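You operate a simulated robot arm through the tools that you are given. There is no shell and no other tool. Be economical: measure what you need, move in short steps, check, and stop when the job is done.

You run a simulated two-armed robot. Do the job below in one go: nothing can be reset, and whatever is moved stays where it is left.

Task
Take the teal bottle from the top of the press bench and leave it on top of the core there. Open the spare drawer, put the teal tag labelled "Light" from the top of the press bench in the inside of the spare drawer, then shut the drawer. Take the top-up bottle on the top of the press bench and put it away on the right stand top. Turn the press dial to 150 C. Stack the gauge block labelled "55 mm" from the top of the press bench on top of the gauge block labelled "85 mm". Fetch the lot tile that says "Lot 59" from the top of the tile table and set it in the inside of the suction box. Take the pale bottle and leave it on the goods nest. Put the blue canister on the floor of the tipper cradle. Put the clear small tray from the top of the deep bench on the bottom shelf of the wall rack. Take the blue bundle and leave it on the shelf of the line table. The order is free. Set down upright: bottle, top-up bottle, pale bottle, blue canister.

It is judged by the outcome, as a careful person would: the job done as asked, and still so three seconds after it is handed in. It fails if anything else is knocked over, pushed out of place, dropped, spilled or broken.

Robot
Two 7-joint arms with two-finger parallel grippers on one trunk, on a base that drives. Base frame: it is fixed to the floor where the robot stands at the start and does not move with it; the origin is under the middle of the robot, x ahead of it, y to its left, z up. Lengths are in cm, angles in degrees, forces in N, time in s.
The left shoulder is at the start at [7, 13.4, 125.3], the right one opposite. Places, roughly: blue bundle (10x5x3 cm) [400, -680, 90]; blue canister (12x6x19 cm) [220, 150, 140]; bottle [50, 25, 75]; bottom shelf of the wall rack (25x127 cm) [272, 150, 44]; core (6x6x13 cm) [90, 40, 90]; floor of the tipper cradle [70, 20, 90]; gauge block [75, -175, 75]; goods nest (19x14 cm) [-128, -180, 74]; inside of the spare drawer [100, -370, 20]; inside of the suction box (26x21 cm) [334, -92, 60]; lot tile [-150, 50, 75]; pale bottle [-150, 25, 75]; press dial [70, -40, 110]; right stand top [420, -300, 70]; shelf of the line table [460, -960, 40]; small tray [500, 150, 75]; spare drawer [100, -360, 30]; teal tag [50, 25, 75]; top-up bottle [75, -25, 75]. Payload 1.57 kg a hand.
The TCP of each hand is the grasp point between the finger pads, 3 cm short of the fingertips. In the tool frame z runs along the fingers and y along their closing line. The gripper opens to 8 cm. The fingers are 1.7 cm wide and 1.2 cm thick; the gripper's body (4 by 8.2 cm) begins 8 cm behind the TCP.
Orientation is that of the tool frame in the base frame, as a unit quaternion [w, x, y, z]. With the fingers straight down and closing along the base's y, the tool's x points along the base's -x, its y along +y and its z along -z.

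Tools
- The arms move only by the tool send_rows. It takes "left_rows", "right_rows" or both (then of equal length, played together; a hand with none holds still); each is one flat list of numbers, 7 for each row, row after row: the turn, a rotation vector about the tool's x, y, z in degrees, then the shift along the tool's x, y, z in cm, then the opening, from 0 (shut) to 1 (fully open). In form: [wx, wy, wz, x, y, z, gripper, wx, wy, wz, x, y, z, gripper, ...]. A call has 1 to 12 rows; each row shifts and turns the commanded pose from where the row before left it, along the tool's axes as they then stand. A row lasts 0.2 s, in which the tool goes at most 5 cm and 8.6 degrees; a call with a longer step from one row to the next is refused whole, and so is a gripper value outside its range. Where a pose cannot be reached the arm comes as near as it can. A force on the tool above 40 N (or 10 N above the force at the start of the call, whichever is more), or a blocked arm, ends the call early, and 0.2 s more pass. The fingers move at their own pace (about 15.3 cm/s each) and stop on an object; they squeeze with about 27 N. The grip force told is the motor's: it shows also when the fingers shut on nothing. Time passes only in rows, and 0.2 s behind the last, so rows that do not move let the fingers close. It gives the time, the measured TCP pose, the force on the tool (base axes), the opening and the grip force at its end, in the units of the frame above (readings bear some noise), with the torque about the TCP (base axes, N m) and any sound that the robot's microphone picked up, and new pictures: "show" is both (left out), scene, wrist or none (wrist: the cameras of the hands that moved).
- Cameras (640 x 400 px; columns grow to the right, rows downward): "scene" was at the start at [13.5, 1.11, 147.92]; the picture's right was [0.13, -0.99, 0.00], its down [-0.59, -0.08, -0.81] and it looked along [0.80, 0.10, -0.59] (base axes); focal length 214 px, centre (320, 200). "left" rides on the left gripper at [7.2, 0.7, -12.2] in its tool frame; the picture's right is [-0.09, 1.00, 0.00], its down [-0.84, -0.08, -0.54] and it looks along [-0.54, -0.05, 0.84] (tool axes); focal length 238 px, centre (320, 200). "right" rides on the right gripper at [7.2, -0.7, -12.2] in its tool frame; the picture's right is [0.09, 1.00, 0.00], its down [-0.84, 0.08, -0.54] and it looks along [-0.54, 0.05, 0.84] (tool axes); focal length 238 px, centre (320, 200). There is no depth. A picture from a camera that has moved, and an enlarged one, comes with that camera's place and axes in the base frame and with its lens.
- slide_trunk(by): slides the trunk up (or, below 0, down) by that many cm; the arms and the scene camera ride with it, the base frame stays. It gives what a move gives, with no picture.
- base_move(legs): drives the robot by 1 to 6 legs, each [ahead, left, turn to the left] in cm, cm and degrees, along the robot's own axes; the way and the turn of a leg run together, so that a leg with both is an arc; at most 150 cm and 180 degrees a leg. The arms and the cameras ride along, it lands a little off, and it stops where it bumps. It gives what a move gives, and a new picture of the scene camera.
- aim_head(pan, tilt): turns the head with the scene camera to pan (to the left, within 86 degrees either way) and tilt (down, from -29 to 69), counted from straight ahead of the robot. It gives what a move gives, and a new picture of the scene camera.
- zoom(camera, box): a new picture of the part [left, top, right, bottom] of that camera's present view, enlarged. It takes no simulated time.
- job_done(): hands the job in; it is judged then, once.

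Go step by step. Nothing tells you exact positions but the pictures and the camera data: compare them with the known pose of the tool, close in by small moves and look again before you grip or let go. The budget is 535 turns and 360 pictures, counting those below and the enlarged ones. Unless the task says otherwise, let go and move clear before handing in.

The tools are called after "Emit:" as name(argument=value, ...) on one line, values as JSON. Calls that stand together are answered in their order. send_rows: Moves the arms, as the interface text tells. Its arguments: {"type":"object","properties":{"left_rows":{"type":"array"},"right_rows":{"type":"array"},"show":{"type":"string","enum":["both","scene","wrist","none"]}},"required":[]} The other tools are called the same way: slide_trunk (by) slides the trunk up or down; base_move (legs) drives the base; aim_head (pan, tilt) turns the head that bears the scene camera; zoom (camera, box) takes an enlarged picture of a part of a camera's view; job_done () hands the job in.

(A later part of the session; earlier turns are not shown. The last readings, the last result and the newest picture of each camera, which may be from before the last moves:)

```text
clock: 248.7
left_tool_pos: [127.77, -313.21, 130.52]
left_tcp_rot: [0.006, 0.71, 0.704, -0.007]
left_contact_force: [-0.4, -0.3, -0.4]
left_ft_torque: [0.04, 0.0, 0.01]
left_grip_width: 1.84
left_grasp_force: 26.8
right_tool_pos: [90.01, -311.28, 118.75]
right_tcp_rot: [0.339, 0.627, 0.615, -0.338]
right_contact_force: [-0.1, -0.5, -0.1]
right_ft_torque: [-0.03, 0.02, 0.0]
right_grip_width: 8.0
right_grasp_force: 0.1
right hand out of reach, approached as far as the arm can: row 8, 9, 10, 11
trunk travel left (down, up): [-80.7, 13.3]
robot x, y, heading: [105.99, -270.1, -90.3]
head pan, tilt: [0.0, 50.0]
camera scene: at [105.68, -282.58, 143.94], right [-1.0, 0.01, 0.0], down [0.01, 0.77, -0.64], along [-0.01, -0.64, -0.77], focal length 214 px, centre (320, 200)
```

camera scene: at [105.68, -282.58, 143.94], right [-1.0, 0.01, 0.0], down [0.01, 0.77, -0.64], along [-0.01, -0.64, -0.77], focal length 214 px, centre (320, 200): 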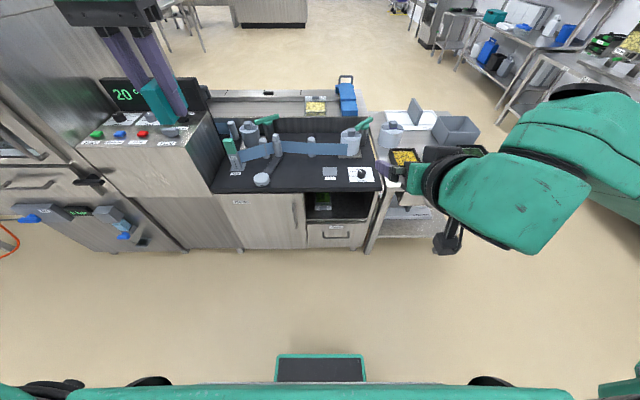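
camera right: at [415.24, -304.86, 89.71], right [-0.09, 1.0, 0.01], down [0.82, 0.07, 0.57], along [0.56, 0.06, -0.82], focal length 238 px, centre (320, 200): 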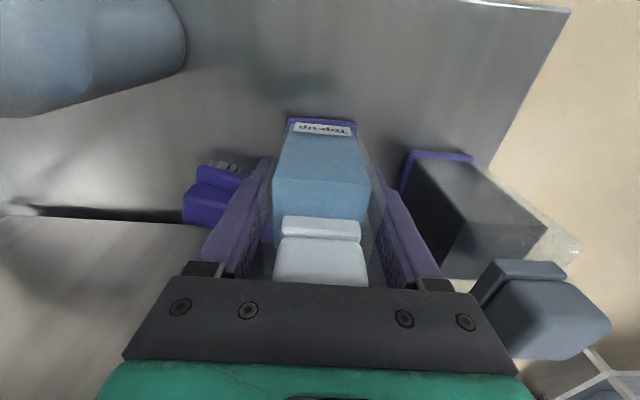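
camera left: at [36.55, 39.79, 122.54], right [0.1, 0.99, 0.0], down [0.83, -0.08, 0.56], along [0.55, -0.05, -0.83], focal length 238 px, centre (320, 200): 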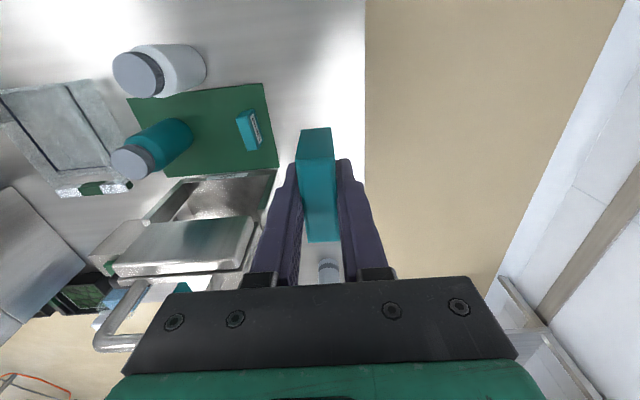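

Pitch is limited there. Instead I'll use the hand pointing down, rolled 90° so it straddles the bar front and back. Undo the pitch and roll.

Emit:
send_rows(right_rows=[0, 8.2, 0, 0, 0, 0, 1, 0, 8.2, 0, 0, 0, 0, 1, 0, 8.2, 0, 0, 0, 0, 1, 0, 8.2, 0, 0, 0, 0, 1, 0, 8.2, 0, 0, 0, 0, 1, 0, 8.2, 0, 0, 0, 0, 1, 0, 8.1, 0, 0, 0, 0, 1], show="none")

Emit:
send_rows(right_rows=[0, 0, 8.5, 0, 0, 0, 1, 0, 0, 8.5, 0, 0, 0, 1, 0, 0, 8.5, 0, 0, 0, 1, 0, 0, 8.5, 0, 0, 0, 1, 0, 0, 8.5, 0, 0, 0, 1, 0, 0, 8.5, 0, 0, 0, 1, 0, 0, 8.5, 0, 0, 0, 1, 0, 0, 8.5, 0, 0, 0, 1, 0, 0, 8.5, 0, 0, 0, 1, 0, 0, 8.5, 0, 0, 0, 1, 0, 0, 5, 0, 0, 0, 1], show="none")

Emit:
slide_trunk(by=-60)

```text
clock: 250.3
left_tool_pos: [127.77, -313.12, 130.44]
left_tcp_rot: [0.006, 0.711, 0.703, -0.006]
left_contact_force: [0.9, -0.4, -0.1]
left_ft_torque: [-0.01, 0.01, -0.01]
left_grip_width: 1.82
left_grasp_force: 27.0
right_tool_pos: [90.0, -311.38, 118.79]
right_tcp_rot: [0.003, 0.711, 0.703, 0.006]
right_contact_force: [0.0, 0.1, 1.2]
right_ft_torque: [0.0, 0.0, -0.01]
right_grip_width: 7.98
right_grasp_force: 0.0
trunk travel left (down, up): [-80.7, 13.3]
robot x, y, heading: [105.64, -270.17, -90.5]
head pan, tilt: [0.0, 50.0]
```

```text
clock: 252.7
left_tool_pos: [127.77, -313.14, 130.44]
left_tcp_rot: [0.006, 0.711, 0.703, -0.008]
left_contact_force: [-0.9, 1.1, -1.1]
left_ft_torque: [0.02, 0.0, 0.0]
left_grip_width: 1.81
left_grasp_force: 27.1
right_tool_pos: [90.01, -311.49, 118.67]
right_tcp_rot: [-0.001, 1.0, -0.008, 0.005]
right_contact_force: [0.4, -0.2, 0.2]
right_ft_torque: [0.02, 0.01, 0.01]
right_grip_width: 8.0
right_grasp_force: 0.1
trunk travel left (down, up): [-80.7, 13.3]
robot x, y, heading: [105.84, -269.65, -90.4]
head pan, tilt: [0.0, 50.0]
```

```text
refused: -60 is not a number from -40 to 40
```

Emit:
slide_trunk(by=-40)

Emit:
slide_trunk(by=-33)

Emit:
send_rows(right_rows=[0, 0, 0, 0, 0, 0, 1])

```text
clock: 256.5
left_tool_pos: [127.67, -313.14, 90.38]
left_tcp_rot: [0.008, 0.71, 0.704, -0.007]
left_contact_force: [-0.1, 0.9, -0.8]
left_ft_torque: [-0.01, 0.01, 0.01]
left_grip_width: 1.84
left_grasp_force: 27.1
right_tool_pos: [89.99, -311.33, 78.71]
right_tcp_rot: [-0.001, 1.0, -0.006, 0.006]
right_contact_force: [0.0, -0.5, 0.2]
right_ft_torque: [-0.04, 0.0, 0.01]
right_grip_width: 8.0
right_grasp_force: 0.1
trunk travel left (down, up): [-40.7, 53.3]
robot x, y, heading: [105.86, -269.75, -90.6]
head pan, tilt: [0.0, 50.0]
```

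```text
clock: 259.8
left_tool_pos: [127.71, -313.16, 57.43]
left_tcp_rot: [0.007, 0.71, 0.704, -0.007]
left_contact_force: [0.1, 0.0, -0.3]
left_ft_torque: [-0.01, 0.01, 0.01]
left_grip_width: 1.83
left_grasp_force: 26.6
right_tool_pos: [89.95, -311.39, 45.68]
right_tcp_rot: [-0.001, 1.0, -0.006, 0.005]
right_contact_force: [-1.0, 0.8, -0.1]
right_ft_torque: [-0.01, 0.0, 0.02]
right_grip_width: 7.99
right_grasp_force: 0.2
trunk travel left (down, up): [-7.7, 86.3]
robot x, y, heading: [106.2, -269.58, -90.5]
head pan, tilt: [0.0, 50.0]
```

```text
clock: 260.2
left_tool_pos: [127.68, -313.1, 57.42]
left_tcp_rot: [0.007, 0.711, 0.703, -0.007]
left_contact_force: [0.3, 0.4, 0.0]
left_ft_torque: [-0.02, 0.02, 0.0]
left_grip_width: 1.82
left_grasp_force: 27.7
right_tool_pos: [89.92, -311.26, 45.71]
right_tcp_rot: [0.0, 1.0, -0.007, 0.005]
right_contact_force: [0.9, 0.7, -0.5]
right_ft_torque: [0.01, 0.0, 0.0]
right_grip_width: 7.98
right_grasp_force: 0.1
trunk travel left (down, up): [-7.7, 86.3]
robot x, y, heading: [106.08, -270.13, -90.5]
head pan, tilt: [0.0, 50.0]
camera scene: at [105.67, -282.56, 70.95], right [-1.0, 0.01, 0.0], down [0.01, 0.77, -0.64], along [-0.01, -0.64, -0.77], focal length 214 px, centre (320, 200)
camera right: at [97.04, -310.78, 57.88], right [0.08, -1.0, 0.0], down [-0.84, -0.07, 0.53], along [-0.53, -0.04, -0.85], focal length 238 px, centre (320, 200)
```

scene: 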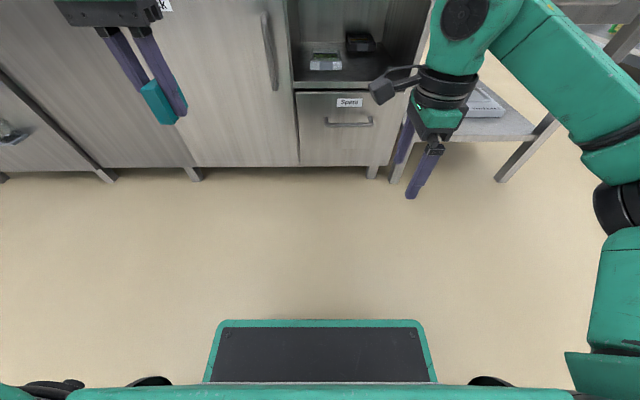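
right: 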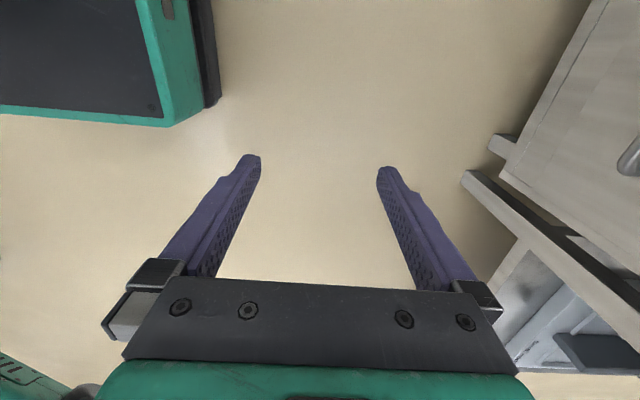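

Handle bar located at (95.6, -345.3, 33.7). Move in, tilt the fingers 22° forward with a narrow opening, and look before straddling.

Emit:
base_move(legs=[[27, 0, 0]])

Emit:
send_rows(right_rows=[-7.5, 0, 0, 2, 0, 0, 0.42, -7.5, 0, 0, 2, 0, 0, 0.42, -7, 0, 0, 1.6, 0, 0, 0.42, 0, 0, 0, 0, 2, 3.5, 0.42])

```text
clock: 262.1
left_tool_pos: [127.29, -340.21, 57.46]
left_tcp_rot: [0.006, 0.713, 0.701, -0.007]
left_contact_force: [-1.1, 0.7, -0.7]
left_ft_torque: [0.01, 0.0, -0.01]
left_grip_width: 1.84
left_grasp_force: 27.3
right_tool_pos: [89.47, -338.26, 45.72]
right_tcp_rot: [-0.002, 1.0, -0.008, 0.006]
right_contact_force: [-0.4, 0.0, -1.1]
right_ft_torque: [0.01, -0.03, 0.03]
right_grip_width: 8.03
right_grasp_force: 0.1
trunk travel left (down, up): [-7.7, 86.3]
robot x, y, heading: [105.47, -296.97, -90.7]
head pan, tilt: [0.0, 50.0]
camera scene: at [105.35, -309.54, 70.94], right [-1.0, 0.01, 0.0], down [0.01, 0.77, -0.64], along [-0.01, -0.64, -0.77], focal length 214 px, centre (320, 200)
```

scene: 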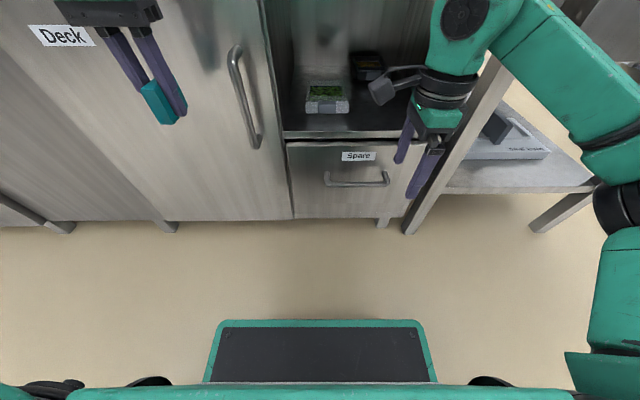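

```text
clock: 263.1
left_tool_pos: [127.3, -340.15, 57.41]
left_tcp_rot: [0.007, 0.712, 0.702, -0.007]
left_contact_force: [-0.5, 0.6, -0.1]
left_ft_torque: [-0.03, 0.05, 0.02]
left_grip_width: 1.84
left_grasp_force: 26.9
right_tool_pos: [95.14, -341.62, 43.27]
right_tcp_rot: [0.191, 0.981, -0.01, 0.004]
right_contact_force: [0.3, 0.7, 0.2]
right_ft_torque: [0.04, -0.03, 0.03]
right_grip_width: 3.39
right_grasp_force: 0.0
trunk travel left (down, up): [-7.7, 86.3]
robot x, y, heading: [105.64, -297.08, -90.6]
head pan, tilt: [0.0, 50.0]
camera scene: at [105.36, -309.53, 70.95], right [-1.0, 0.01, 0.0], down [0.01, 0.77, -0.64], along [-0.01, -0.64, -0.77], focal length 214 px, centre (320, 200)
camera right: at [102.27, -336.53, 54.34], right [0.07, -0.92, 0.37], down [-0.84, 0.15, 0.52], along [-0.54, -0.35, -0.77], focal length 238 px, centre (320, 200)
```

scene: 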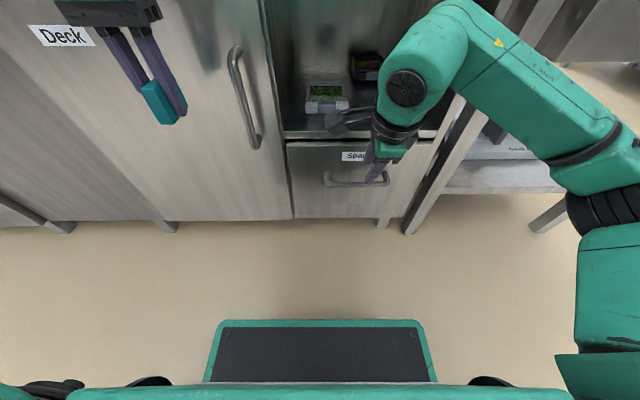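
right: 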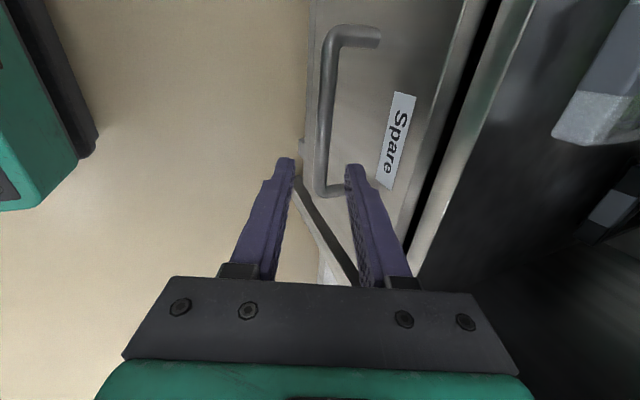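

Aligned with the bar. Advance along the fingers.

Emit:
send_rows(right_rows=[0, 0, 0, 0, 0.1, 3, 0.42, 0, 0, 0, 0, 0, 3, 0.42, 0, 0, 0, 0, 0, 1.5, 0.42], show="wrist")

```text
clock: 263.9
left_tool_pos: [127.36, -340.29, 57.43]
left_tcp_rot: [0.008, 0.712, 0.702, -0.007]
left_contact_force: [-0.1, 0.3, -0.9]
left_ft_torque: [0.01, -0.01, 0.02]
left_grip_width: 1.85
left_grasp_force: 26.7
right_tool_pos: [95.24, -344.5, 36.23]
right_tcp_rot: [0.189, 0.982, -0.008, 0.003]
right_contact_force: [0.2, -0.2, -0.3]
right_ft_torque: [-0.01, 0.0, 0.0]
right_grip_width: 3.38
right_grasp_force: 0.1
trunk travel left (down, up): [-7.7, 86.3]
robot x, y, heading: [105.47, -296.88, -90.6]
head pan, tilt: [0.0, 50.0]
camera right: at [102.3, -339.39, 47.36], right [0.07, -0.93, 0.37], down [-0.84, 0.14, 0.52], along [-0.54, -0.35, -0.77], focal length 238 px, centre (320, 200)
```

right: 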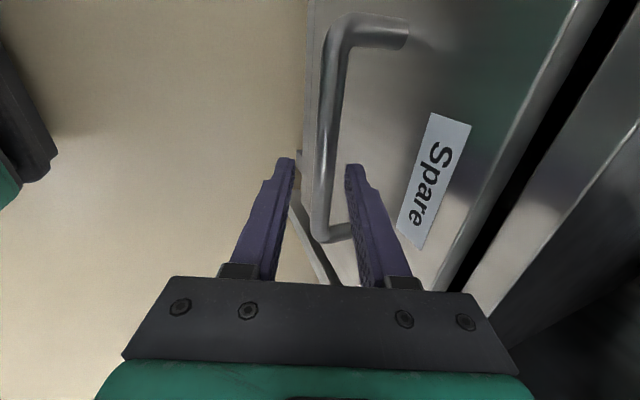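

Emit:
send_rows(right_rows=[0, 0, 0, 0, 0, 1.5, 0.42, 0, 0, 0, 0, 0, 0, 0, 0, 0, 0, 0, 0, 0, 0, 0, 0, 0, 0, 0, 0, 0], show="wrist")

```text
clock: 264.9
left_tool_pos: [127.2, -340.17, 57.43]
left_tcp_rot: [0.007, 0.712, 0.702, -0.007]
left_contact_force: [-0.4, -0.2, -0.6]
left_ft_torque: [-0.01, -0.02, 0.02]
left_grip_width: 1.83
left_grasp_force: 27.1
right_tool_pos: [95.16, -345.06, 35.12]
right_tcp_rot: [0.192, 0.981, -0.009, 0.004]
right_contact_force: [-2.3, -6.0, 11.8]
right_ft_torque: [-0.28, 0.13, 0.58]
right_grip_width: 1.55
right_grasp_force: 30.9
trunk travel left (down, up): [-7.7, 86.3]
robot x, y, heading: [105.84, -296.72, -90.8]
head pan, tilt: [0.0, 50.0]
camera right: at [102.31, -339.91, 46.13], right [0.07, -0.92, 0.38], down [-0.84, 0.15, 0.52], along [-0.54, -0.35, -0.77], focal length 238 px, centre (320, 200)
```

right: 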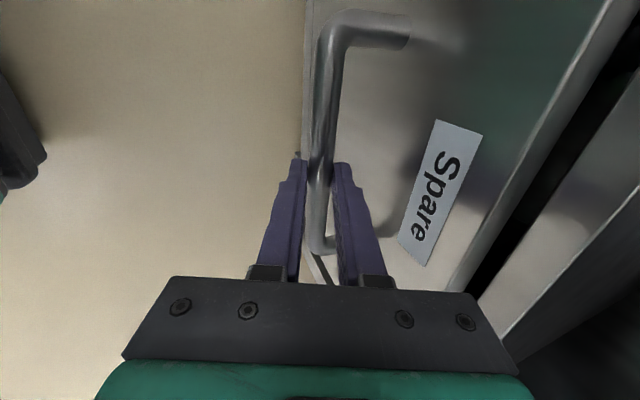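

Gripped the handle. Pull the drawer out by backing the base.

Emit:
base_move(legs=[[-10, 0, 0]])

```text
clock: 266.0
left_tool_pos: [127.33, -330.08, 57.66]
left_tcp_rot: [0.009, 0.712, 0.702, -0.008]
left_contact_force: [-0.9, 0.3, 0.6]
left_ft_torque: [0.01, 0.01, -0.01]
left_grip_width: 1.82
left_grasp_force: 27.0
right_tool_pos: [95.28, -334.82, 34.99]
right_tcp_rot: [0.191, 0.981, -0.01, 0.002]
right_contact_force: [-14.1, 1.9, 19.5]
right_ft_torque: [-0.11, 0.59, 0.31]
right_grip_width: 1.58
right_grasp_force: 31.9
trunk travel left (down, up): [-7.7, 86.3]
robot x, y, heading: [106.12, -286.64, -90.6]
head pan, tilt: [0.0, 50.0]
camera scene: at [105.45, -299.33, 70.99], right [-1.0, 0.01, 0.0], down [0.01, 0.76, -0.64], along [-0.01, -0.64, -0.76], focal length 214 px, centre (320, 200)
```

scene: 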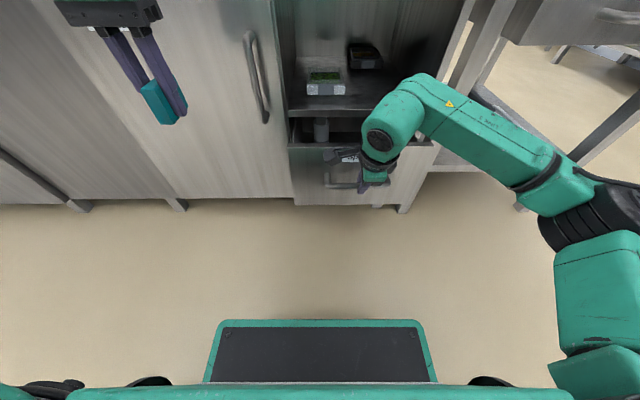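

Emit:
base_move(legs=[[-9, 0, 0]])

Emit:
zoom(camera="scene", box=[240, 60, 420, 220])

```text
clock: 267.1
left_tool_pos: [127.42, -321.07, 57.51]
left_tcp_rot: [0.008, 0.713, 0.701, -0.006]
left_contact_force: [-0.8, 0.9, 0.5]
left_ft_torque: [0.0, -0.03, 0.03]
left_grip_width: 1.85
left_grasp_force: 26.7
right_tool_pos: [95.23, -325.74, 35.06]
right_tcp_rot: [0.191, 0.981, -0.011, 0.002]
right_contact_force: [-12.7, 2.0, 15.5]
right_ft_torque: [-0.1, 0.43, 0.36]
right_grip_width: 1.58
right_grasp_force: 31.3
trunk travel left (down, up): [-7.7, 86.3]
robot x, y, heading: [105.79, -277.48, -90.7]
head pan, tilt: [0.0, 50.0]
camera scene: at [105.54, -290.29, 70.98], right [-1.0, 0.01, 0.0], down [0.01, 0.76, -0.64], along [-0.01, -0.64, -0.76], focal length 214 px, centre (320, 200)
```

scene: 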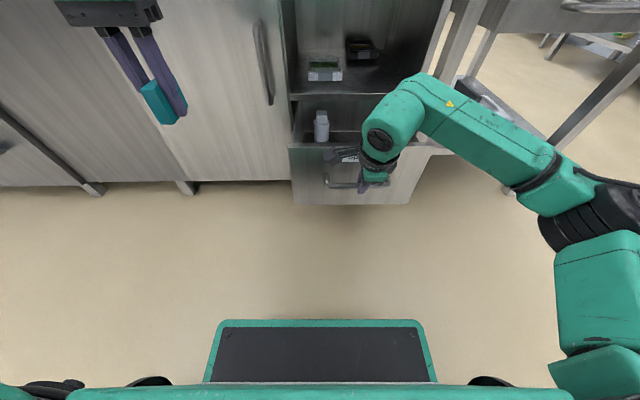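

```text
2.50 times, centred on (330, 140) of scene
camera zoom: at [105.54, -290.29, 70.98], right [-1.0, 0.01, 0.0], down [0.01, 0.76, -0.64], along [-0.01, -0.64, -0.76], focal length 536 px, centre (295, 350)
```

zoom: 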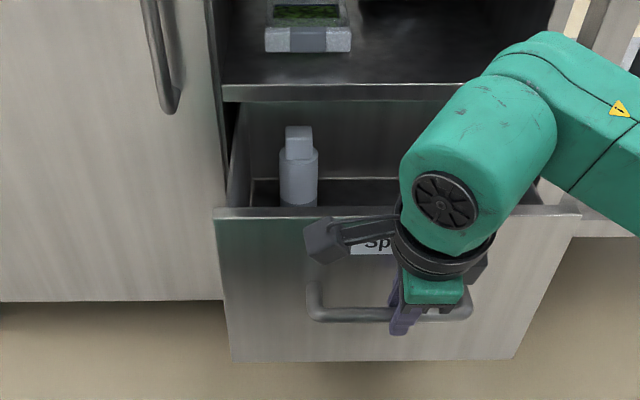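

The drawer is open about 19 cm, with a spare bottle inside at back-left. Release the handle and withdraw the right hand.

Emit:
send_rows(right_rows=[0, 0, 0, 0, 0, 0, 0.42, 0, 0, 0, 0, 0, 0, 0.42, 0, 0, 0, 0, 0, -3, 0.42, 0, 0, 0, 0, 0, -4, 0.42, 0, 0, 0, 0, 0, -4, 0.42, 0, 0, 0, 0, -3, -3, 0.42, 0, 0, 0, -3, -3, -2, 0.42, 0, 0, 0, -3, -3, -2, 0.42], show="scene")

Emit:
slide_trunk(by=18)

```text
clock: 268.9
left_tool_pos: [127.43, -321.12, 57.46]
left_tcp_rot: [0.007, 0.712, 0.702, -0.006]
left_contact_force: [-0.2, -0.4, -1.2]
left_ft_torque: [0.02, 0.02, -0.02]
left_grip_width: 1.8
left_grasp_force: 27.2
right_tool_pos: [89.15, -310.58, 48.11]
right_tcp_rot: [0.191, 0.982, -0.011, 0.001]
right_contact_force: [0.9, 0.0, 0.4]
right_ft_torque: [0.04, 0.02, -0.01]
right_grip_width: 3.36
right_grasp_force: 0.1
trunk travel left (down, up): [-7.7, 86.3]
robot x, y, heading: [105.89, -277.5, -90.7]
head pan, tilt: [0.0, 50.0]
camera scene: at [105.55, -290.42, 70.95], right [-1.0, 0.01, 0.0], down [0.01, 0.77, -0.64], along [-0.01, -0.64, -0.77], focal length 214 px, centre (320, 200)
```

scene: 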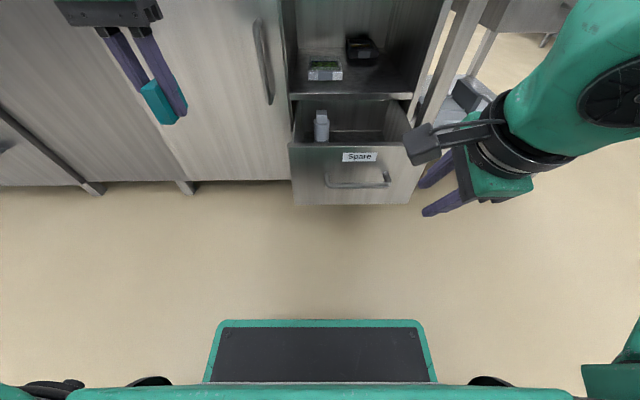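

```text
clock: 270.9
left_tool_pos: [127.43, -321.22, 75.46]
left_tcp_rot: [0.006, 0.712, 0.702, -0.007]
left_contact_force: [0.0, -0.3, -0.5]
left_ft_torque: [-0.01, -0.01, 0.0]
left_grip_width: 1.83
left_grasp_force: 26.5
right_tool_pos: [89.39, -310.71, 66.22]
right_tcp_rot: [0.191, 0.982, -0.01, 0.001]
right_contact_force: [0.1, 0.5, -0.3]
right_ft_torque: [-0.01, 0.01, 0.0]
right_grip_width: 3.35
right_grasp_force: 0.0
trunk travel left (down, up): [-25.7, 68.3]
robot x, y, heading: [106.25, -277.55, -90.7]
head pan, tilt: [0.0, 50.0]
```

Shift right so the left arm lines up with the drawer, and roll the left hand 90° so its camera clears the drawer front.

Emit:
base_move(legs=[[0, -13, 0]])

Emit:
send_rows(left_rows=[0, 0, -8.5, 0, 0, 0, 0, 0, 0, -8.5, 0, 0, 0, 0, 0, 0, -8.5, 0, 0, 0, 0, 0, 0, -8.5, 0, 0, 0, 0, 0, 0, -8.5, 0, 0, 0, 0, 0, 0, -8.5, 0, 0, 0, 0, 0, 0, -8.5, 0, 0, 0, 0, 0, 0, -8.5, 0, 0, 0, 0, 0, 0, -8.5, 0, 0, 0, 0, 0, 0, -8.5, 0, 0, 0, 0, 0, 0, -5, 0, 0, 0, 0])

```text
clock: 272.2
left_tool_pos: [114.47, -321.01, 75.39]
left_tcp_rot: [0.007, 0.713, 0.701, -0.007]
left_contact_force: [0.0, -0.7, -0.3]
left_ft_torque: [0.01, 0.01, 0.0]
left_grip_width: 1.84
left_grasp_force: 26.6
right_tool_pos: [76.29, -310.51, 66.13]
right_tcp_rot: [0.191, 0.982, -0.011, 0.003]
right_contact_force: [0.2, 0.0, -0.3]
right_ft_torque: [0.01, 0.0, 0.01]
right_grip_width: 3.36
right_grasp_force: 0.1
trunk travel left (down, up): [-25.7, 68.3]
robot x, y, heading: [92.98, -278.03, -90.8]
head pan, tilt: [0.0, 50.0]
camera scene: at [92.53, -290.26, 88.94], right [-1.0, 0.01, 0.0], down [0.01, 0.77, -0.64], along [-0.01, -0.64, -0.77], focal length 214 px, centre (320, 200)
```

scene: 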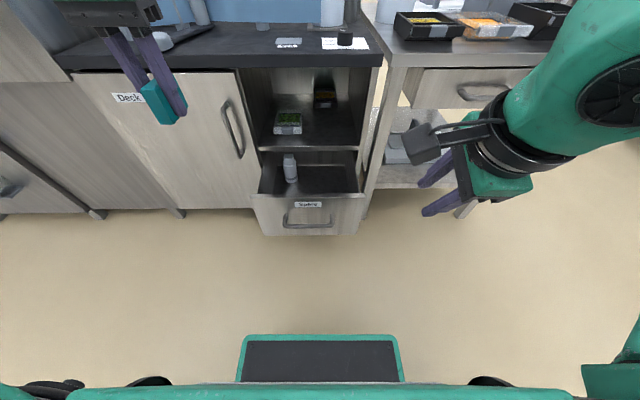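

```text
clock: 274.6
left_tool_pos: [114.42, -321.01, 75.5]
left_tcp_rot: [-0.001, 0.006, 1.0, -0.009]
left_contact_force: [0.1, -0.6, -0.3]
left_ft_torque: [-0.04, -0.01, -0.01]
left_grip_width: 1.84
left_grasp_force: 27.0
right_tool_pos: [76.26, -310.59, 66.09]
right_tcp_rot: [0.191, 0.982, -0.011, 0.001]
right_contact_force: [-0.2, 0.4, 0.4]
right_ft_torque: [-0.02, -0.01, -0.02]
right_grip_width: 3.35
right_grasp_force: 0.0
trunk travel left (down, up): [-25.7, 68.3]
robot x, y, heading: [92.77, -277.32, -90.7]
head pan, tilt: [0.0, 50.0]
camera scene: at [92.58, -290.26, 88.94], right [-1.0, 0.01, 0.0], down [0.01, 0.77, -0.64], along [-0.01, -0.64, -0.77], focal length 214 px, centre (320, 200)
camera left: at [107.2, -320.0, 87.62], right [0.1, 0.99, -0.02], down [0.84, -0.08, 0.54], along [0.54, -0.07, -0.84], focal length 238 px, centre (320, 200)
```

scene: 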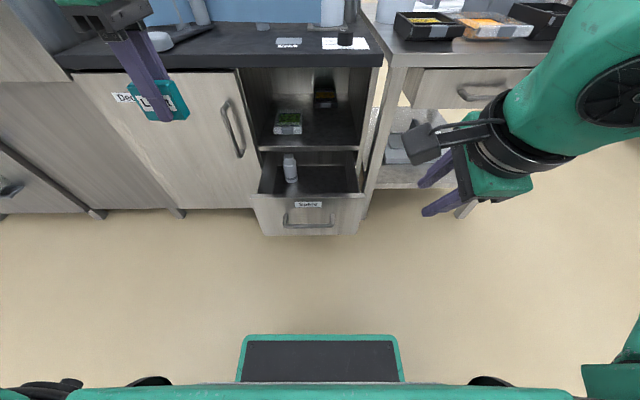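
left: 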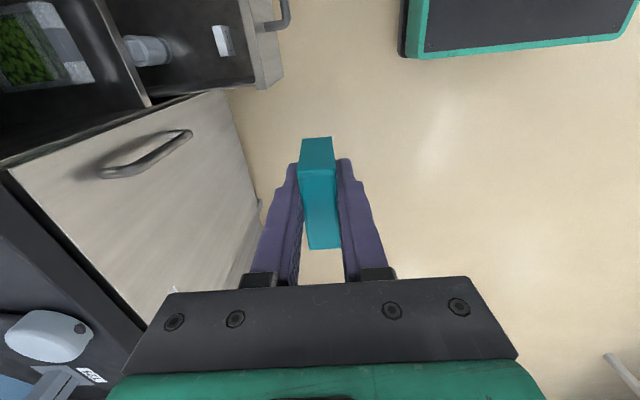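

Emit:
send_rows(left_rows=[0, 0, 0, 3.9, 0, 3, 0, 0, 0, 0, 3.9, 0, 3, 0, 0, 0, 0, 3.9, 0, 3, 0, 0, 0, 0, 3.9, 0, 3, 0, 0, 0, 0, 3.9, 0, 3, 0, 0, 0, 0, 0, 0, 3, 0], right_rows=[0, 0, 0, -1, -3, 0, 0.42, 0, 0, 0, -1, -3, 0, 0.42, 0, 0, 0, -1, -2, 0, 0.42, 0, 0, 0, 0, 0, -2, 0.42, 0, 0, 0, 0, 0, -2, 0.42, 0, 0, 0, 0, 0, 0, 0.42], show="none")

Emit:
base_move(legs=[[16, 0, 0]])

Emit:
send_rows(left_rows=[0, 0, 0, 0, 0, 0, 0], show="wrist")

```text
clock: 276.0
left_tool_pos: [99.08, -320.75, 60.43]
left_tcp_rot: [0.0, 0.007, 1.0, -0.01]
left_contact_force: [0.3, -0.5, 0.2]
left_ft_torque: [0.0, 0.0, 0.02]
left_grip_width: 1.83
left_grasp_force: 27.1
left hand out of reach, approached as far as the arm can: row 4, 5
right_tool_pos: [73.56, -301.61, 66.99]
right_tcp_rot: [0.191, 0.982, -0.011, 0.001]
right_contact_force: [0.7, 0.0, -0.2]
right_ft_torque: [0.01, -0.02, 0.02]
right_grip_width: 3.37
right_grasp_force: 0.1
trunk travel left (down, up): [-25.7, 68.3]
robot x, y, heading: [92.58, -277.43, -90.4]
head pan, tilt: [0.0, 50.0]
```

```text
clock: 277.4
left_tool_pos: [98.78, -336.85, 60.45]
left_tcp_rot: [-0.001, 0.008, 1.0, -0.01]
left_contact_force: [-0.2, -0.6, -0.2]
left_ft_torque: [0.01, -0.03, 0.0]
left_grip_width: 1.84
left_grasp_force: 26.5
right_tool_pos: [73.25, -317.58, 66.94]
right_tcp_rot: [0.19, 0.982, -0.011, 0.001]
right_contact_force: [0.2, -0.9, 0.6]
right_ft_torque: [0.02, -0.02, -0.02]
right_grip_width: 3.36
right_grasp_force: 0.0
trunk travel left (down, up): [-25.7, 68.3]
robot x, y, heading: [92.61, -293.52, -90.8]
head pan, tilt: [0.0, 50.0]
camera scene: at [92.36, -306.26, 88.94], right [-1.0, 0.01, 0.0], down [0.01, 0.77, -0.64], along [-0.01, -0.64, -0.77], focal length 214 px, centre (320, 200)
```

scene: 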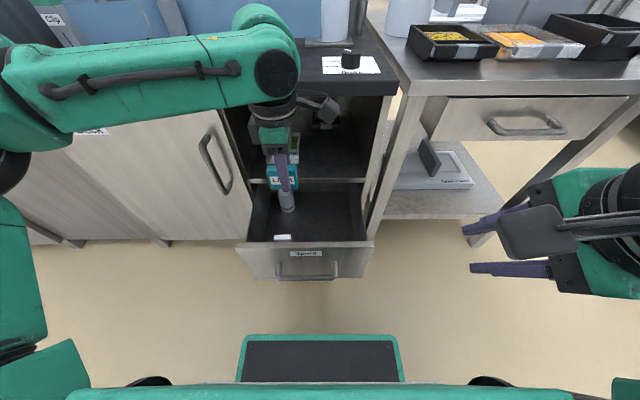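

```text
clock: 277.8
left_tool_pos: [98.79, -336.86, 60.41]
left_tcp_rot: [0.0, 0.007, 1.0, -0.009]
left_contact_force: [0.1, -0.5, -0.1]
left_ft_torque: [0.01, 0.02, 0.0]
left_grip_width: 1.81
left_grasp_force: 27.2
right_tool_pos: [73.34, -317.42, 66.92]
right_tcp_rot: [0.191, 0.982, -0.01, 0.001]
right_contact_force: [0.4, -0.3, 0.0]
right_ft_torque: [-0.01, -0.02, 0.02]
right_grip_width: 3.38
right_grasp_force: 0.2
trunk travel left (down, up): [-25.7, 68.3]
robot x, y, heading: [92.49, -293.35, -90.8]
head pan, tilt: [0.0, 50.0]
camera left: at [91.53, -335.83, 72.53], right [0.11, 0.99, -0.02], down [0.84, -0.08, 0.54], along [0.54, -0.07, -0.84], focal length 238 px, centre (320, 200)
```

left: 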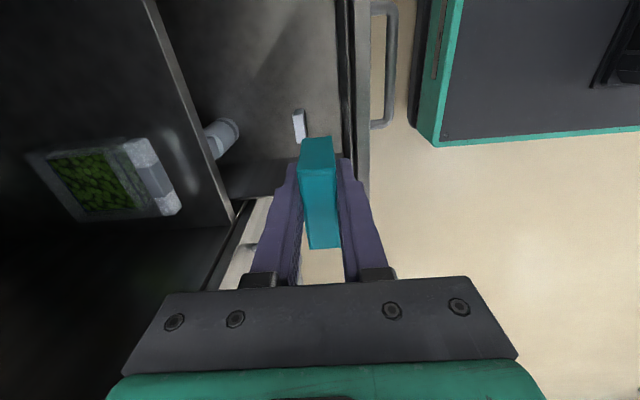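

Lower the trunk so the tag enters the drawer opening, then shift further in.

Emit:
slide_trunk(by=-22)

Emit:
send_rows(left_rows=[0, 0, 0, 3, -0.8, 0, 0, 0, 0, 0, 3, -0.8, 0, 0, 0, 0, 0, 0, 0, 3, 0])

```text
clock: 280.2
left_tool_pos: [98.76, -336.81, 38.37]
left_tcp_rot: [0.001, 0.008, 1.0, -0.01]
left_contact_force: [-0.1, 0.6, -0.2]
left_ft_torque: [-0.01, 0.04, 0.03]
left_grip_width: 1.85
left_grasp_force: 27.4
right_tool_pos: [73.18, -317.58, 44.92]
right_tcp_rot: [0.19, 0.982, -0.01, 0.001]
right_contact_force: [0.8, 0.0, -0.4]
right_ft_torque: [-0.01, -0.03, -0.02]
right_grip_width: 3.37
right_grasp_force: 0.0
trunk travel left (down, up): [-3.7, 90.3]
robot x, y, heading: [92.83, -293.33, -90.7]
head pan, tilt: [0.0, 50.0]
```

```text
clock: 281.0
left_tool_pos: [97.51, -335.66, 34.52]
left_tcp_rot: [0.001, 0.008, 1.0, -0.009]
left_contact_force: [-0.9, -0.7, 0.2]
left_ft_torque: [0.04, -0.05, 0.0]
left_grip_width: 1.85
left_grasp_force: 27.2
left hand out of reach, approached as far as the arm can: row 1, 2
right_tool_pos: [73.37, -317.55, 44.88]
right_tcp_rot: [0.19, 0.982, -0.011, 0.001]
right_contact_force: [0.4, 0.9, -0.2]
right_ft_torque: [0.02, 0.03, -0.02]
right_grip_width: 3.36
right_grasp_force: 0.1
trunk travel left (down, up): [-3.7, 90.3]
robot x, y, heading: [92.81, -293.8, -91.0]
head pan, tilt: [0.0, 50.0]
camera scene: at [92.36, -306.21, 66.95], right [-1.0, 0.01, 0.0], down [0.01, 0.77, -0.64], along [-0.01, -0.64, -0.77], focal length 214 px, centre (320, 200)
camera left: at [90.24, -334.77, 46.8], right [0.11, 0.99, -0.02], down [0.84, -0.08, 0.54], along [0.54, -0.07, -0.84], focal length 238 px, centre (320, 200)
```

scene: 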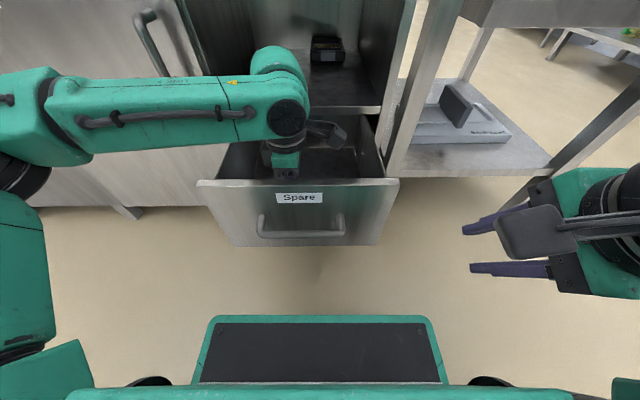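
left: 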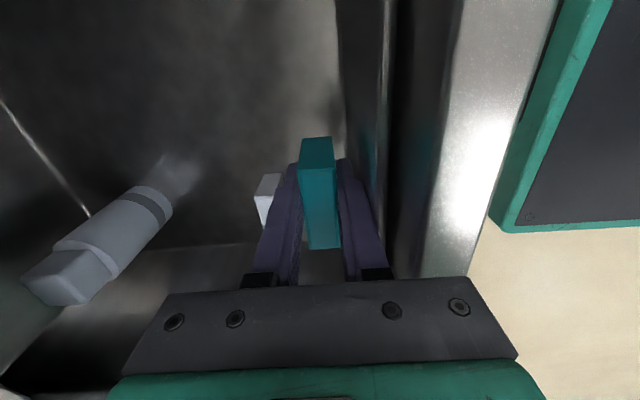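

Shift the base a little so the tag sits mid-drawer, clear of the drawer front wall and the white tile inside.

Emit:
base_move(legs=[[2.5, 0, 0], [0, -5, 0]])

Emit:
send_rows(left_rows=[0, 0, 0, 0, 0, 2, 0])

```text
clock: 282.3
left_tool_pos: [92.45, -338.09, 34.65]
left_tcp_rot: [0.0, 0.007, 1.0, -0.01]
left_contact_force: [-0.2, -0.8, -0.3]
left_ft_torque: [-0.03, 0.0, 0.0]
left_grip_width: 1.8
left_grasp_force: 27.0
right_tool_pos: [68.35, -319.95, 44.94]
right_tcp_rot: [0.191, 0.982, -0.011, 0.002]
right_contact_force: [0.4, -0.7, 1.4]
right_ft_torque: [0.0, -0.02, -0.02]
right_grip_width: 3.37
right_grasp_force: 0.0
trunk travel left (down, up): [-3.7, 90.3]
robot x, y, heading: [87.77, -295.87, -90.9]
head pan, tilt: [0.0, 50.0]
camera scene: at [87.4, -308.67, 66.94], right [-1.0, 0.01, 0.0], down [0.01, 0.77, -0.64], along [-0.01, -0.64, -0.77], focal length 214 px, centre (320, 200)
```

scene: 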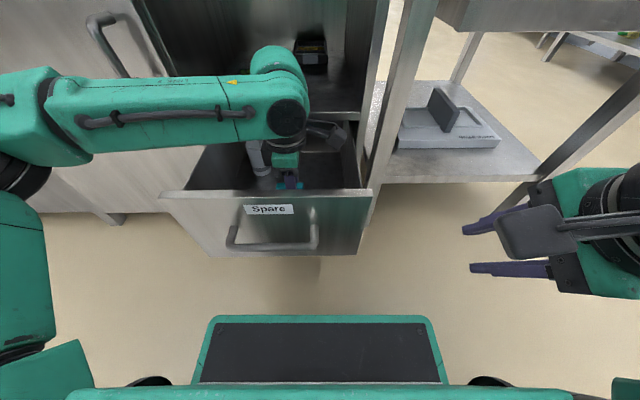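

```text
clock: 282.7
left_tool_pos: [92.5, -338.35, 32.69]
left_tcp_rot: [0.0, 0.007, 1.0, -0.01]
left_contact_force: [0.4, -0.4, -0.3]
left_ft_torque: [0.01, -0.03, -0.02]
left_grip_width: 1.84
left_grasp_force: 27.3
right_tool_pos: [68.3, -319.84, 44.9]
right_tcp_rot: [0.191, 0.982, -0.011, 0.002]
right_contact_force: [-0.1, 0.0, -0.2]
right_ft_torque: [0.03, 0.01, 0.01]
right_grip_width: 3.35
right_grasp_force: 0.1
trunk travel left (down, up): [-3.7, 90.3]
robot x, y, heading: [87.81, -295.87, -90.7]
head pan, tilt: [0.0, 50.0]
camera scene: at [87.4, -308.67, 66.95], right [-1.0, 0.01, 0.0], down [0.01, 0.77, -0.64], along [-0.01, -0.64, -0.77], focal length 214 px, centre (320, 200)
camera left: at [85.3, -337.3, 44.82], right [0.11, 0.99, -0.02], down [0.84, -0.08, 0.54], along [0.54, -0.07, -0.84], focal length 238 px, centre (320, 200)
```

scene: 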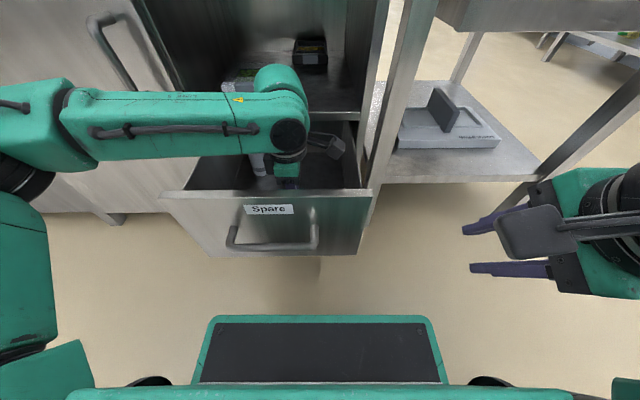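
left: 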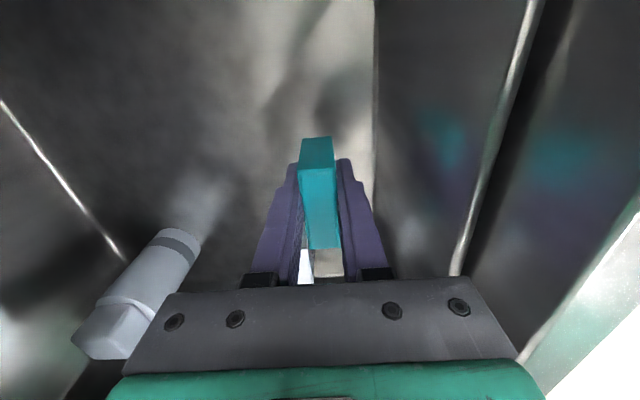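

Emit:
send_rows(left_rows=[0, 0, 0, 0, 0, 1, 0, 0, 0, 0, 0, 0, 1, 0, 0, 0, 0, 0, 0, 0.5, 0], show="scene")

Emit:
zoom(camera="scene", box=[130, 50, 380, 230])

```text
clock: 283.5
left_tool_pos: [92.53, -338.27, 30.12]
left_tcp_rot: [-0.001, 0.008, 1.0, -0.009]
left_contact_force: [-0.9, -0.4, -0.8]
left_ft_torque: [0.0, 0.03, 0.01]
left_grip_width: 1.82
left_grasp_force: 27.4
right_tool_pos: [68.43, -320.08, 44.94]
right_tcp_rot: [0.191, 0.982, -0.011, 0.002]
right_contact_force: [-1.0, 0.6, 0.6]
right_ft_torque: [0.05, -0.02, 0.01]
right_grip_width: 3.33
right_grasp_force: 0.1
trunk travel left (down, up): [-3.7, 90.3]
robot x, y, heading: [87.89, -296.26, -91.0]
head pan, tilt: [0.0, 50.0]
camera scene: at [87.4, -308.67, 66.94], right [-1.0, 0.01, 0.0], down [0.01, 0.77, -0.64], along [-0.01, -0.64, -0.77], focal length 214 px, centre (320, 200)
```

scene: 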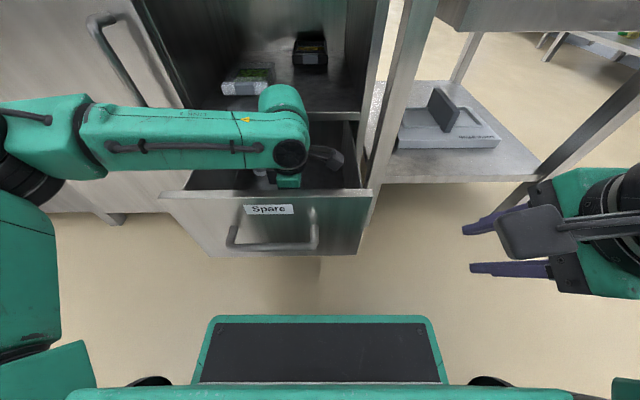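

```text
2.22 times, centred on (255, 140) of scene
camera zoom: at [87.4, -308.67, 66.94], right [-1.0, 0.01, 0.0], down [0.01, 0.77, -0.64], along [-0.01, -0.64, -0.77], focal length 477 px, centre (464, 333)
```

zoom: 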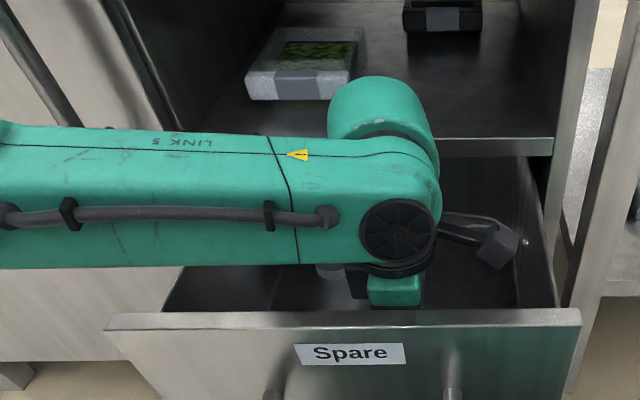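

Emit:
send_rows(left_rows=[0, 0, 0, 0, 0, 0.7, 0, 0, 0, 0, 0, 0, 0.7, 0, 0, 0, 0, 0, 0, 0.6, 0], show="wrist")

```text
clock: 284.3
left_tool_pos: [92.82, -338.25, 27.99]
left_tcp_rot: [0.0, 0.008, 1.0, -0.011]
left_contact_force: [-0.1, -0.3, 0.0]
left_ft_torque: [-0.02, 0.0, -0.01]
left_grip_width: 1.84
left_grasp_force: 26.9
right_tool_pos: [68.4, -320.04, 44.87]
right_tcp_rot: [0.191, 0.982, -0.011, 0.001]
right_contact_force: [0.0, -0.4, 0.0]
right_ft_torque: [-0.03, 0.01, -0.01]
right_grip_width: 3.39
right_grasp_force: 0.0
trunk travel left (down, up): [-3.7, 90.3]
robot x, y, heading: [87.96, -296.19, -90.7]
head pan, tilt: [0.0, 50.0]
camera left: at [85.52, -337.24, 40.34], right [0.11, 0.99, -0.02], down [0.84, -0.08, 0.54], along [0.54, -0.08, -0.84], focal length 238 px, centre (320, 200)
```

left: 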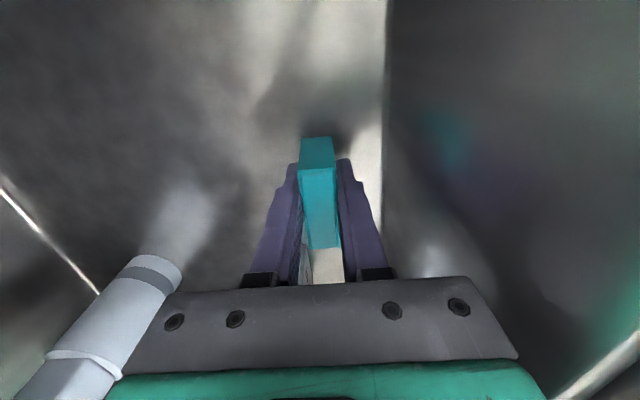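

Emit:
send_rows(left_rows=[0, 0, 0, 0, 0, 0.5, 0, 0, 0, 0, 0, 0, 0.5, 0, 0, 0, 0, 0, 0, 0.5, 0], show="none")

```text
clock: 285.1
left_tool_pos: [93.07, -338.07, 26.53]
left_tcp_rot: [0.0, 0.008, 1.0, -0.009]
left_contact_force: [-0.4, -0.1, -0.4]
left_ft_torque: [-0.01, 0.02, 0.02]
left_grip_width: 1.83
left_grasp_force: 27.0
left hand out of reach, approached as far as the arm can: row 1
right_tool_pos: [68.34, -320.08, 44.89]
right_tcp_rot: [0.19, 0.982, -0.011, 0.002]
right_contact_force: [0.4, -0.2, 0.5]
right_ft_torque: [0.02, 0.0, 0.03]
right_grip_width: 3.33
right_grasp_force: 0.1
trunk travel left (down, up): [-3.7, 90.3]
robot x, y, heading: [87.8, -295.65, -90.6]
head pan, tilt: [0.0, 50.0]
```

Emit:
slide_trunk(by=-1.2)

Emit:
send_rows(left_rows=[0, 0, 0, 0, 0, 0, 0])

```text
clock: 285.7
left_tool_pos: [92.87, -338.44, 26.15]
left_tcp_rot: [-0.003, 0.008, 1.0, -0.02]
left_contact_force: [2.2, -0.7, 13.6]
left_ft_torque: [0.13, -0.14, -0.09]
left_grip_width: 1.87
left_grasp_force: 26.4
right_tool_pos: [68.38, -319.89, 43.71]
right_tcp_rot: [0.191, 0.982, -0.011, 0.002]
right_contact_force: [0.2, -1.0, 0.2]
right_ft_torque: [-0.01, 0.0, -0.03]
right_grip_width: 3.36
right_grasp_force: 0.0
trunk travel left (down, up): [-2.5, 91.5]
robot x, y, heading: [87.57, -295.82, -90.9]
head pan, tilt: [0.0, 50.0]
stopped: the force on the tool passed its limit (the readings are from after the stop); the commanded pose is now the measured one
```

```text
clock: 286.1
left_tool_pos: [93.05, -338.58, 26.12]
left_tcp_rot: [-0.004, 0.008, 1.0, -0.019]
left_contact_force: [2.2, -2.0, 20.4]
left_ft_torque: [0.24, -0.14, -0.05]
left_grip_width: 1.84
left_grasp_force: 27.3
right_tool_pos: [68.33, -319.8, 43.84]
right_tcp_rot: [0.192, 0.981, -0.011, 0.002]
right_contact_force: [0.4, 0.0, -0.2]
right_ft_torque: [0.03, -0.01, -0.01]
right_grip_width: 3.37
right_grasp_force: 0.0
trunk travel left (down, up): [-2.5, 91.5]
robot x, y, heading: [87.89, -295.96, -90.8]
head pan, tilt: [0.0, 50.0]
camera scene: at [87.4, -308.55, 65.81], right [-1.0, 0.01, 0.0], down [0.01, 0.76, -0.64], along [-0.01, -0.64, -0.76], focal length 214 px, centre (320, 200)
camera left: at [85.76, -337.25, 38.37], right [0.11, 0.99, -0.04], down [0.84, -0.07, 0.54], along [0.53, -0.09, -0.84], focal length 238 px, centre (320, 200)
```

scene: 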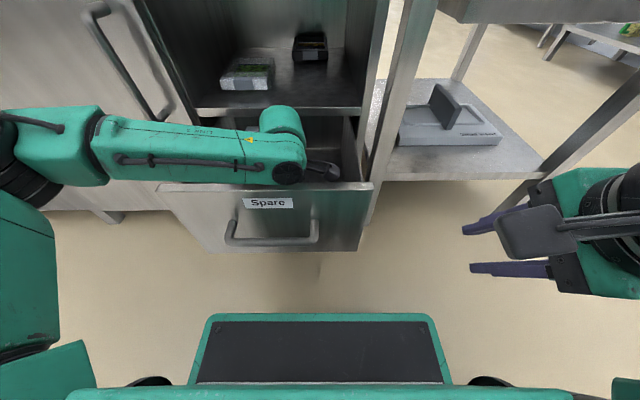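
left: 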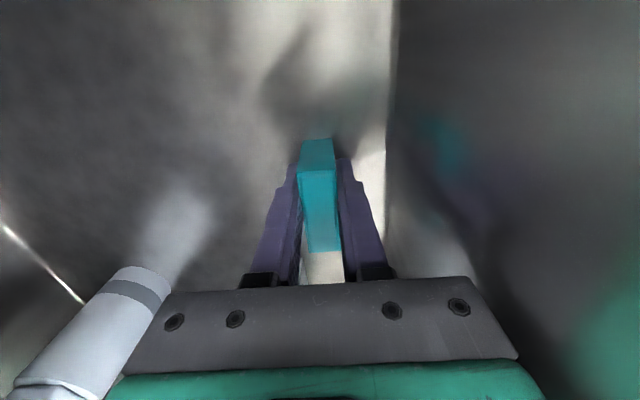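

Tag rests on the drawer floor. Open partway and lift out with the trunk.

Emit:
send_rows(left_rows=[0, 0, 0, 0, 0, 0, 0.45, 0, 0, 0, 0, 0, 0, 0.45], show="none")

Emit:
slide_trunk(by=24)

Emit:
send_rows(left_rows=[0, 0, 0, 0, 0, 0, 0.45])

```text
clock: 286.7
left_tool_pos: [92.97, -338.39, 26.06]
left_tcp_rot: [-0.002, 0.007, 1.0, -0.019]
left_contact_force: [3.4, 1.6, 28.7]
left_ft_torque: [0.87, -0.14, -0.03]
left_grip_width: 3.65
left_grasp_force: 0.0
right_tool_pos: [68.34, -319.92, 43.77]
right_tcp_rot: [0.193, 0.981, -0.012, 0.002]
right_contact_force: [0.0, 0.1, -0.3]
right_ft_torque: [0.02, 0.01, 0.01]
right_grip_width: 3.36
right_grasp_force: 0.1
trunk travel left (down, up): [-2.5, 91.5]
robot x, y, heading: [87.83, -295.88, -90.8]
head pan, tilt: [0.0, 50.0]
```

```text
clock: 289.2
left_tool_pos: [92.95, -338.35, 50.06]
left_tcp_rot: [-0.002, 0.008, 1.0, -0.016]
left_contact_force: [-0.8, -0.5, 0.4]
left_ft_torque: [0.0, 0.03, 0.02]
left_grip_width: 3.6
left_grasp_force: 0.0
right_tool_pos: [68.39, -319.98, 67.79]
right_tcp_rot: [0.19, 0.982, -0.011, 0.002]
right_contact_force: [0.5, 0.4, -0.2]
right_ft_torque: [-0.01, -0.01, -0.04]
right_grip_width: 3.35
right_grasp_force: 0.0
trunk travel left (down, up): [-26.5, 67.5]
robot x, y, heading: [87.48, -295.99, -90.6]
head pan, tilt: [0.0, 50.0]
```

```text
clock: 289.6
left_tool_pos: [92.99, -338.53, 49.97]
left_tcp_rot: [-0.002, 0.008, 1.0, -0.016]
left_contact_force: [0.3, -0.4, 0.3]
left_ft_torque: [0.01, 0.0, -0.03]
left_grip_width: 3.59
left_grasp_force: 0.0
right_tool_pos: [68.39, -320.0, 67.79]
right_tcp_rot: [0.192, 0.981, -0.011, 0.002]
right_contact_force: [0.7, -0.2, 0.4]
right_ft_torque: [0.03, -0.03, 0.02]
right_grip_width: 3.38
right_grasp_force: 0.1
trunk travel left (down, up): [-26.5, 67.5]
robot x, y, heading: [87.89, -296.17, -90.9]
head pan, tilt: [0.0, 50.0]
camera scene: at [87.41, -308.67, 89.77], right [-1.0, 0.01, 0.0], down [0.01, 0.77, -0.64], along [-0.01, -0.64, -0.77], focal length 214 px, centre (320, 200)
camera left: at [85.76, -337.27, 62.16], right [0.11, 0.99, -0.03], down [0.84, -0.07, 0.54], along [0.53, -0.08, -0.84], focal length 238 px, centre (320, 200)
```

scene: 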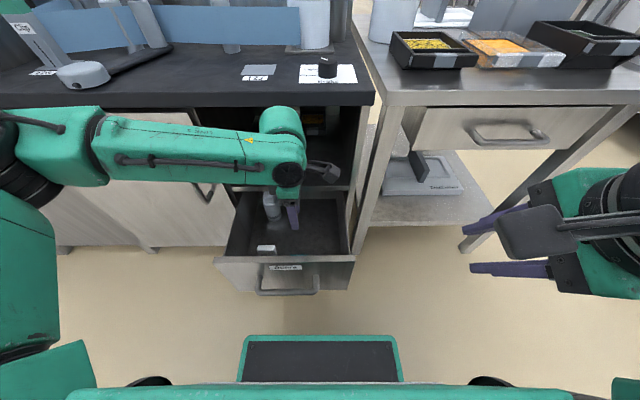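
left: 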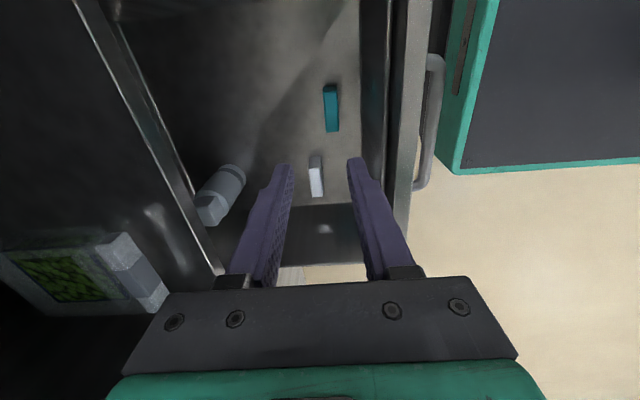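

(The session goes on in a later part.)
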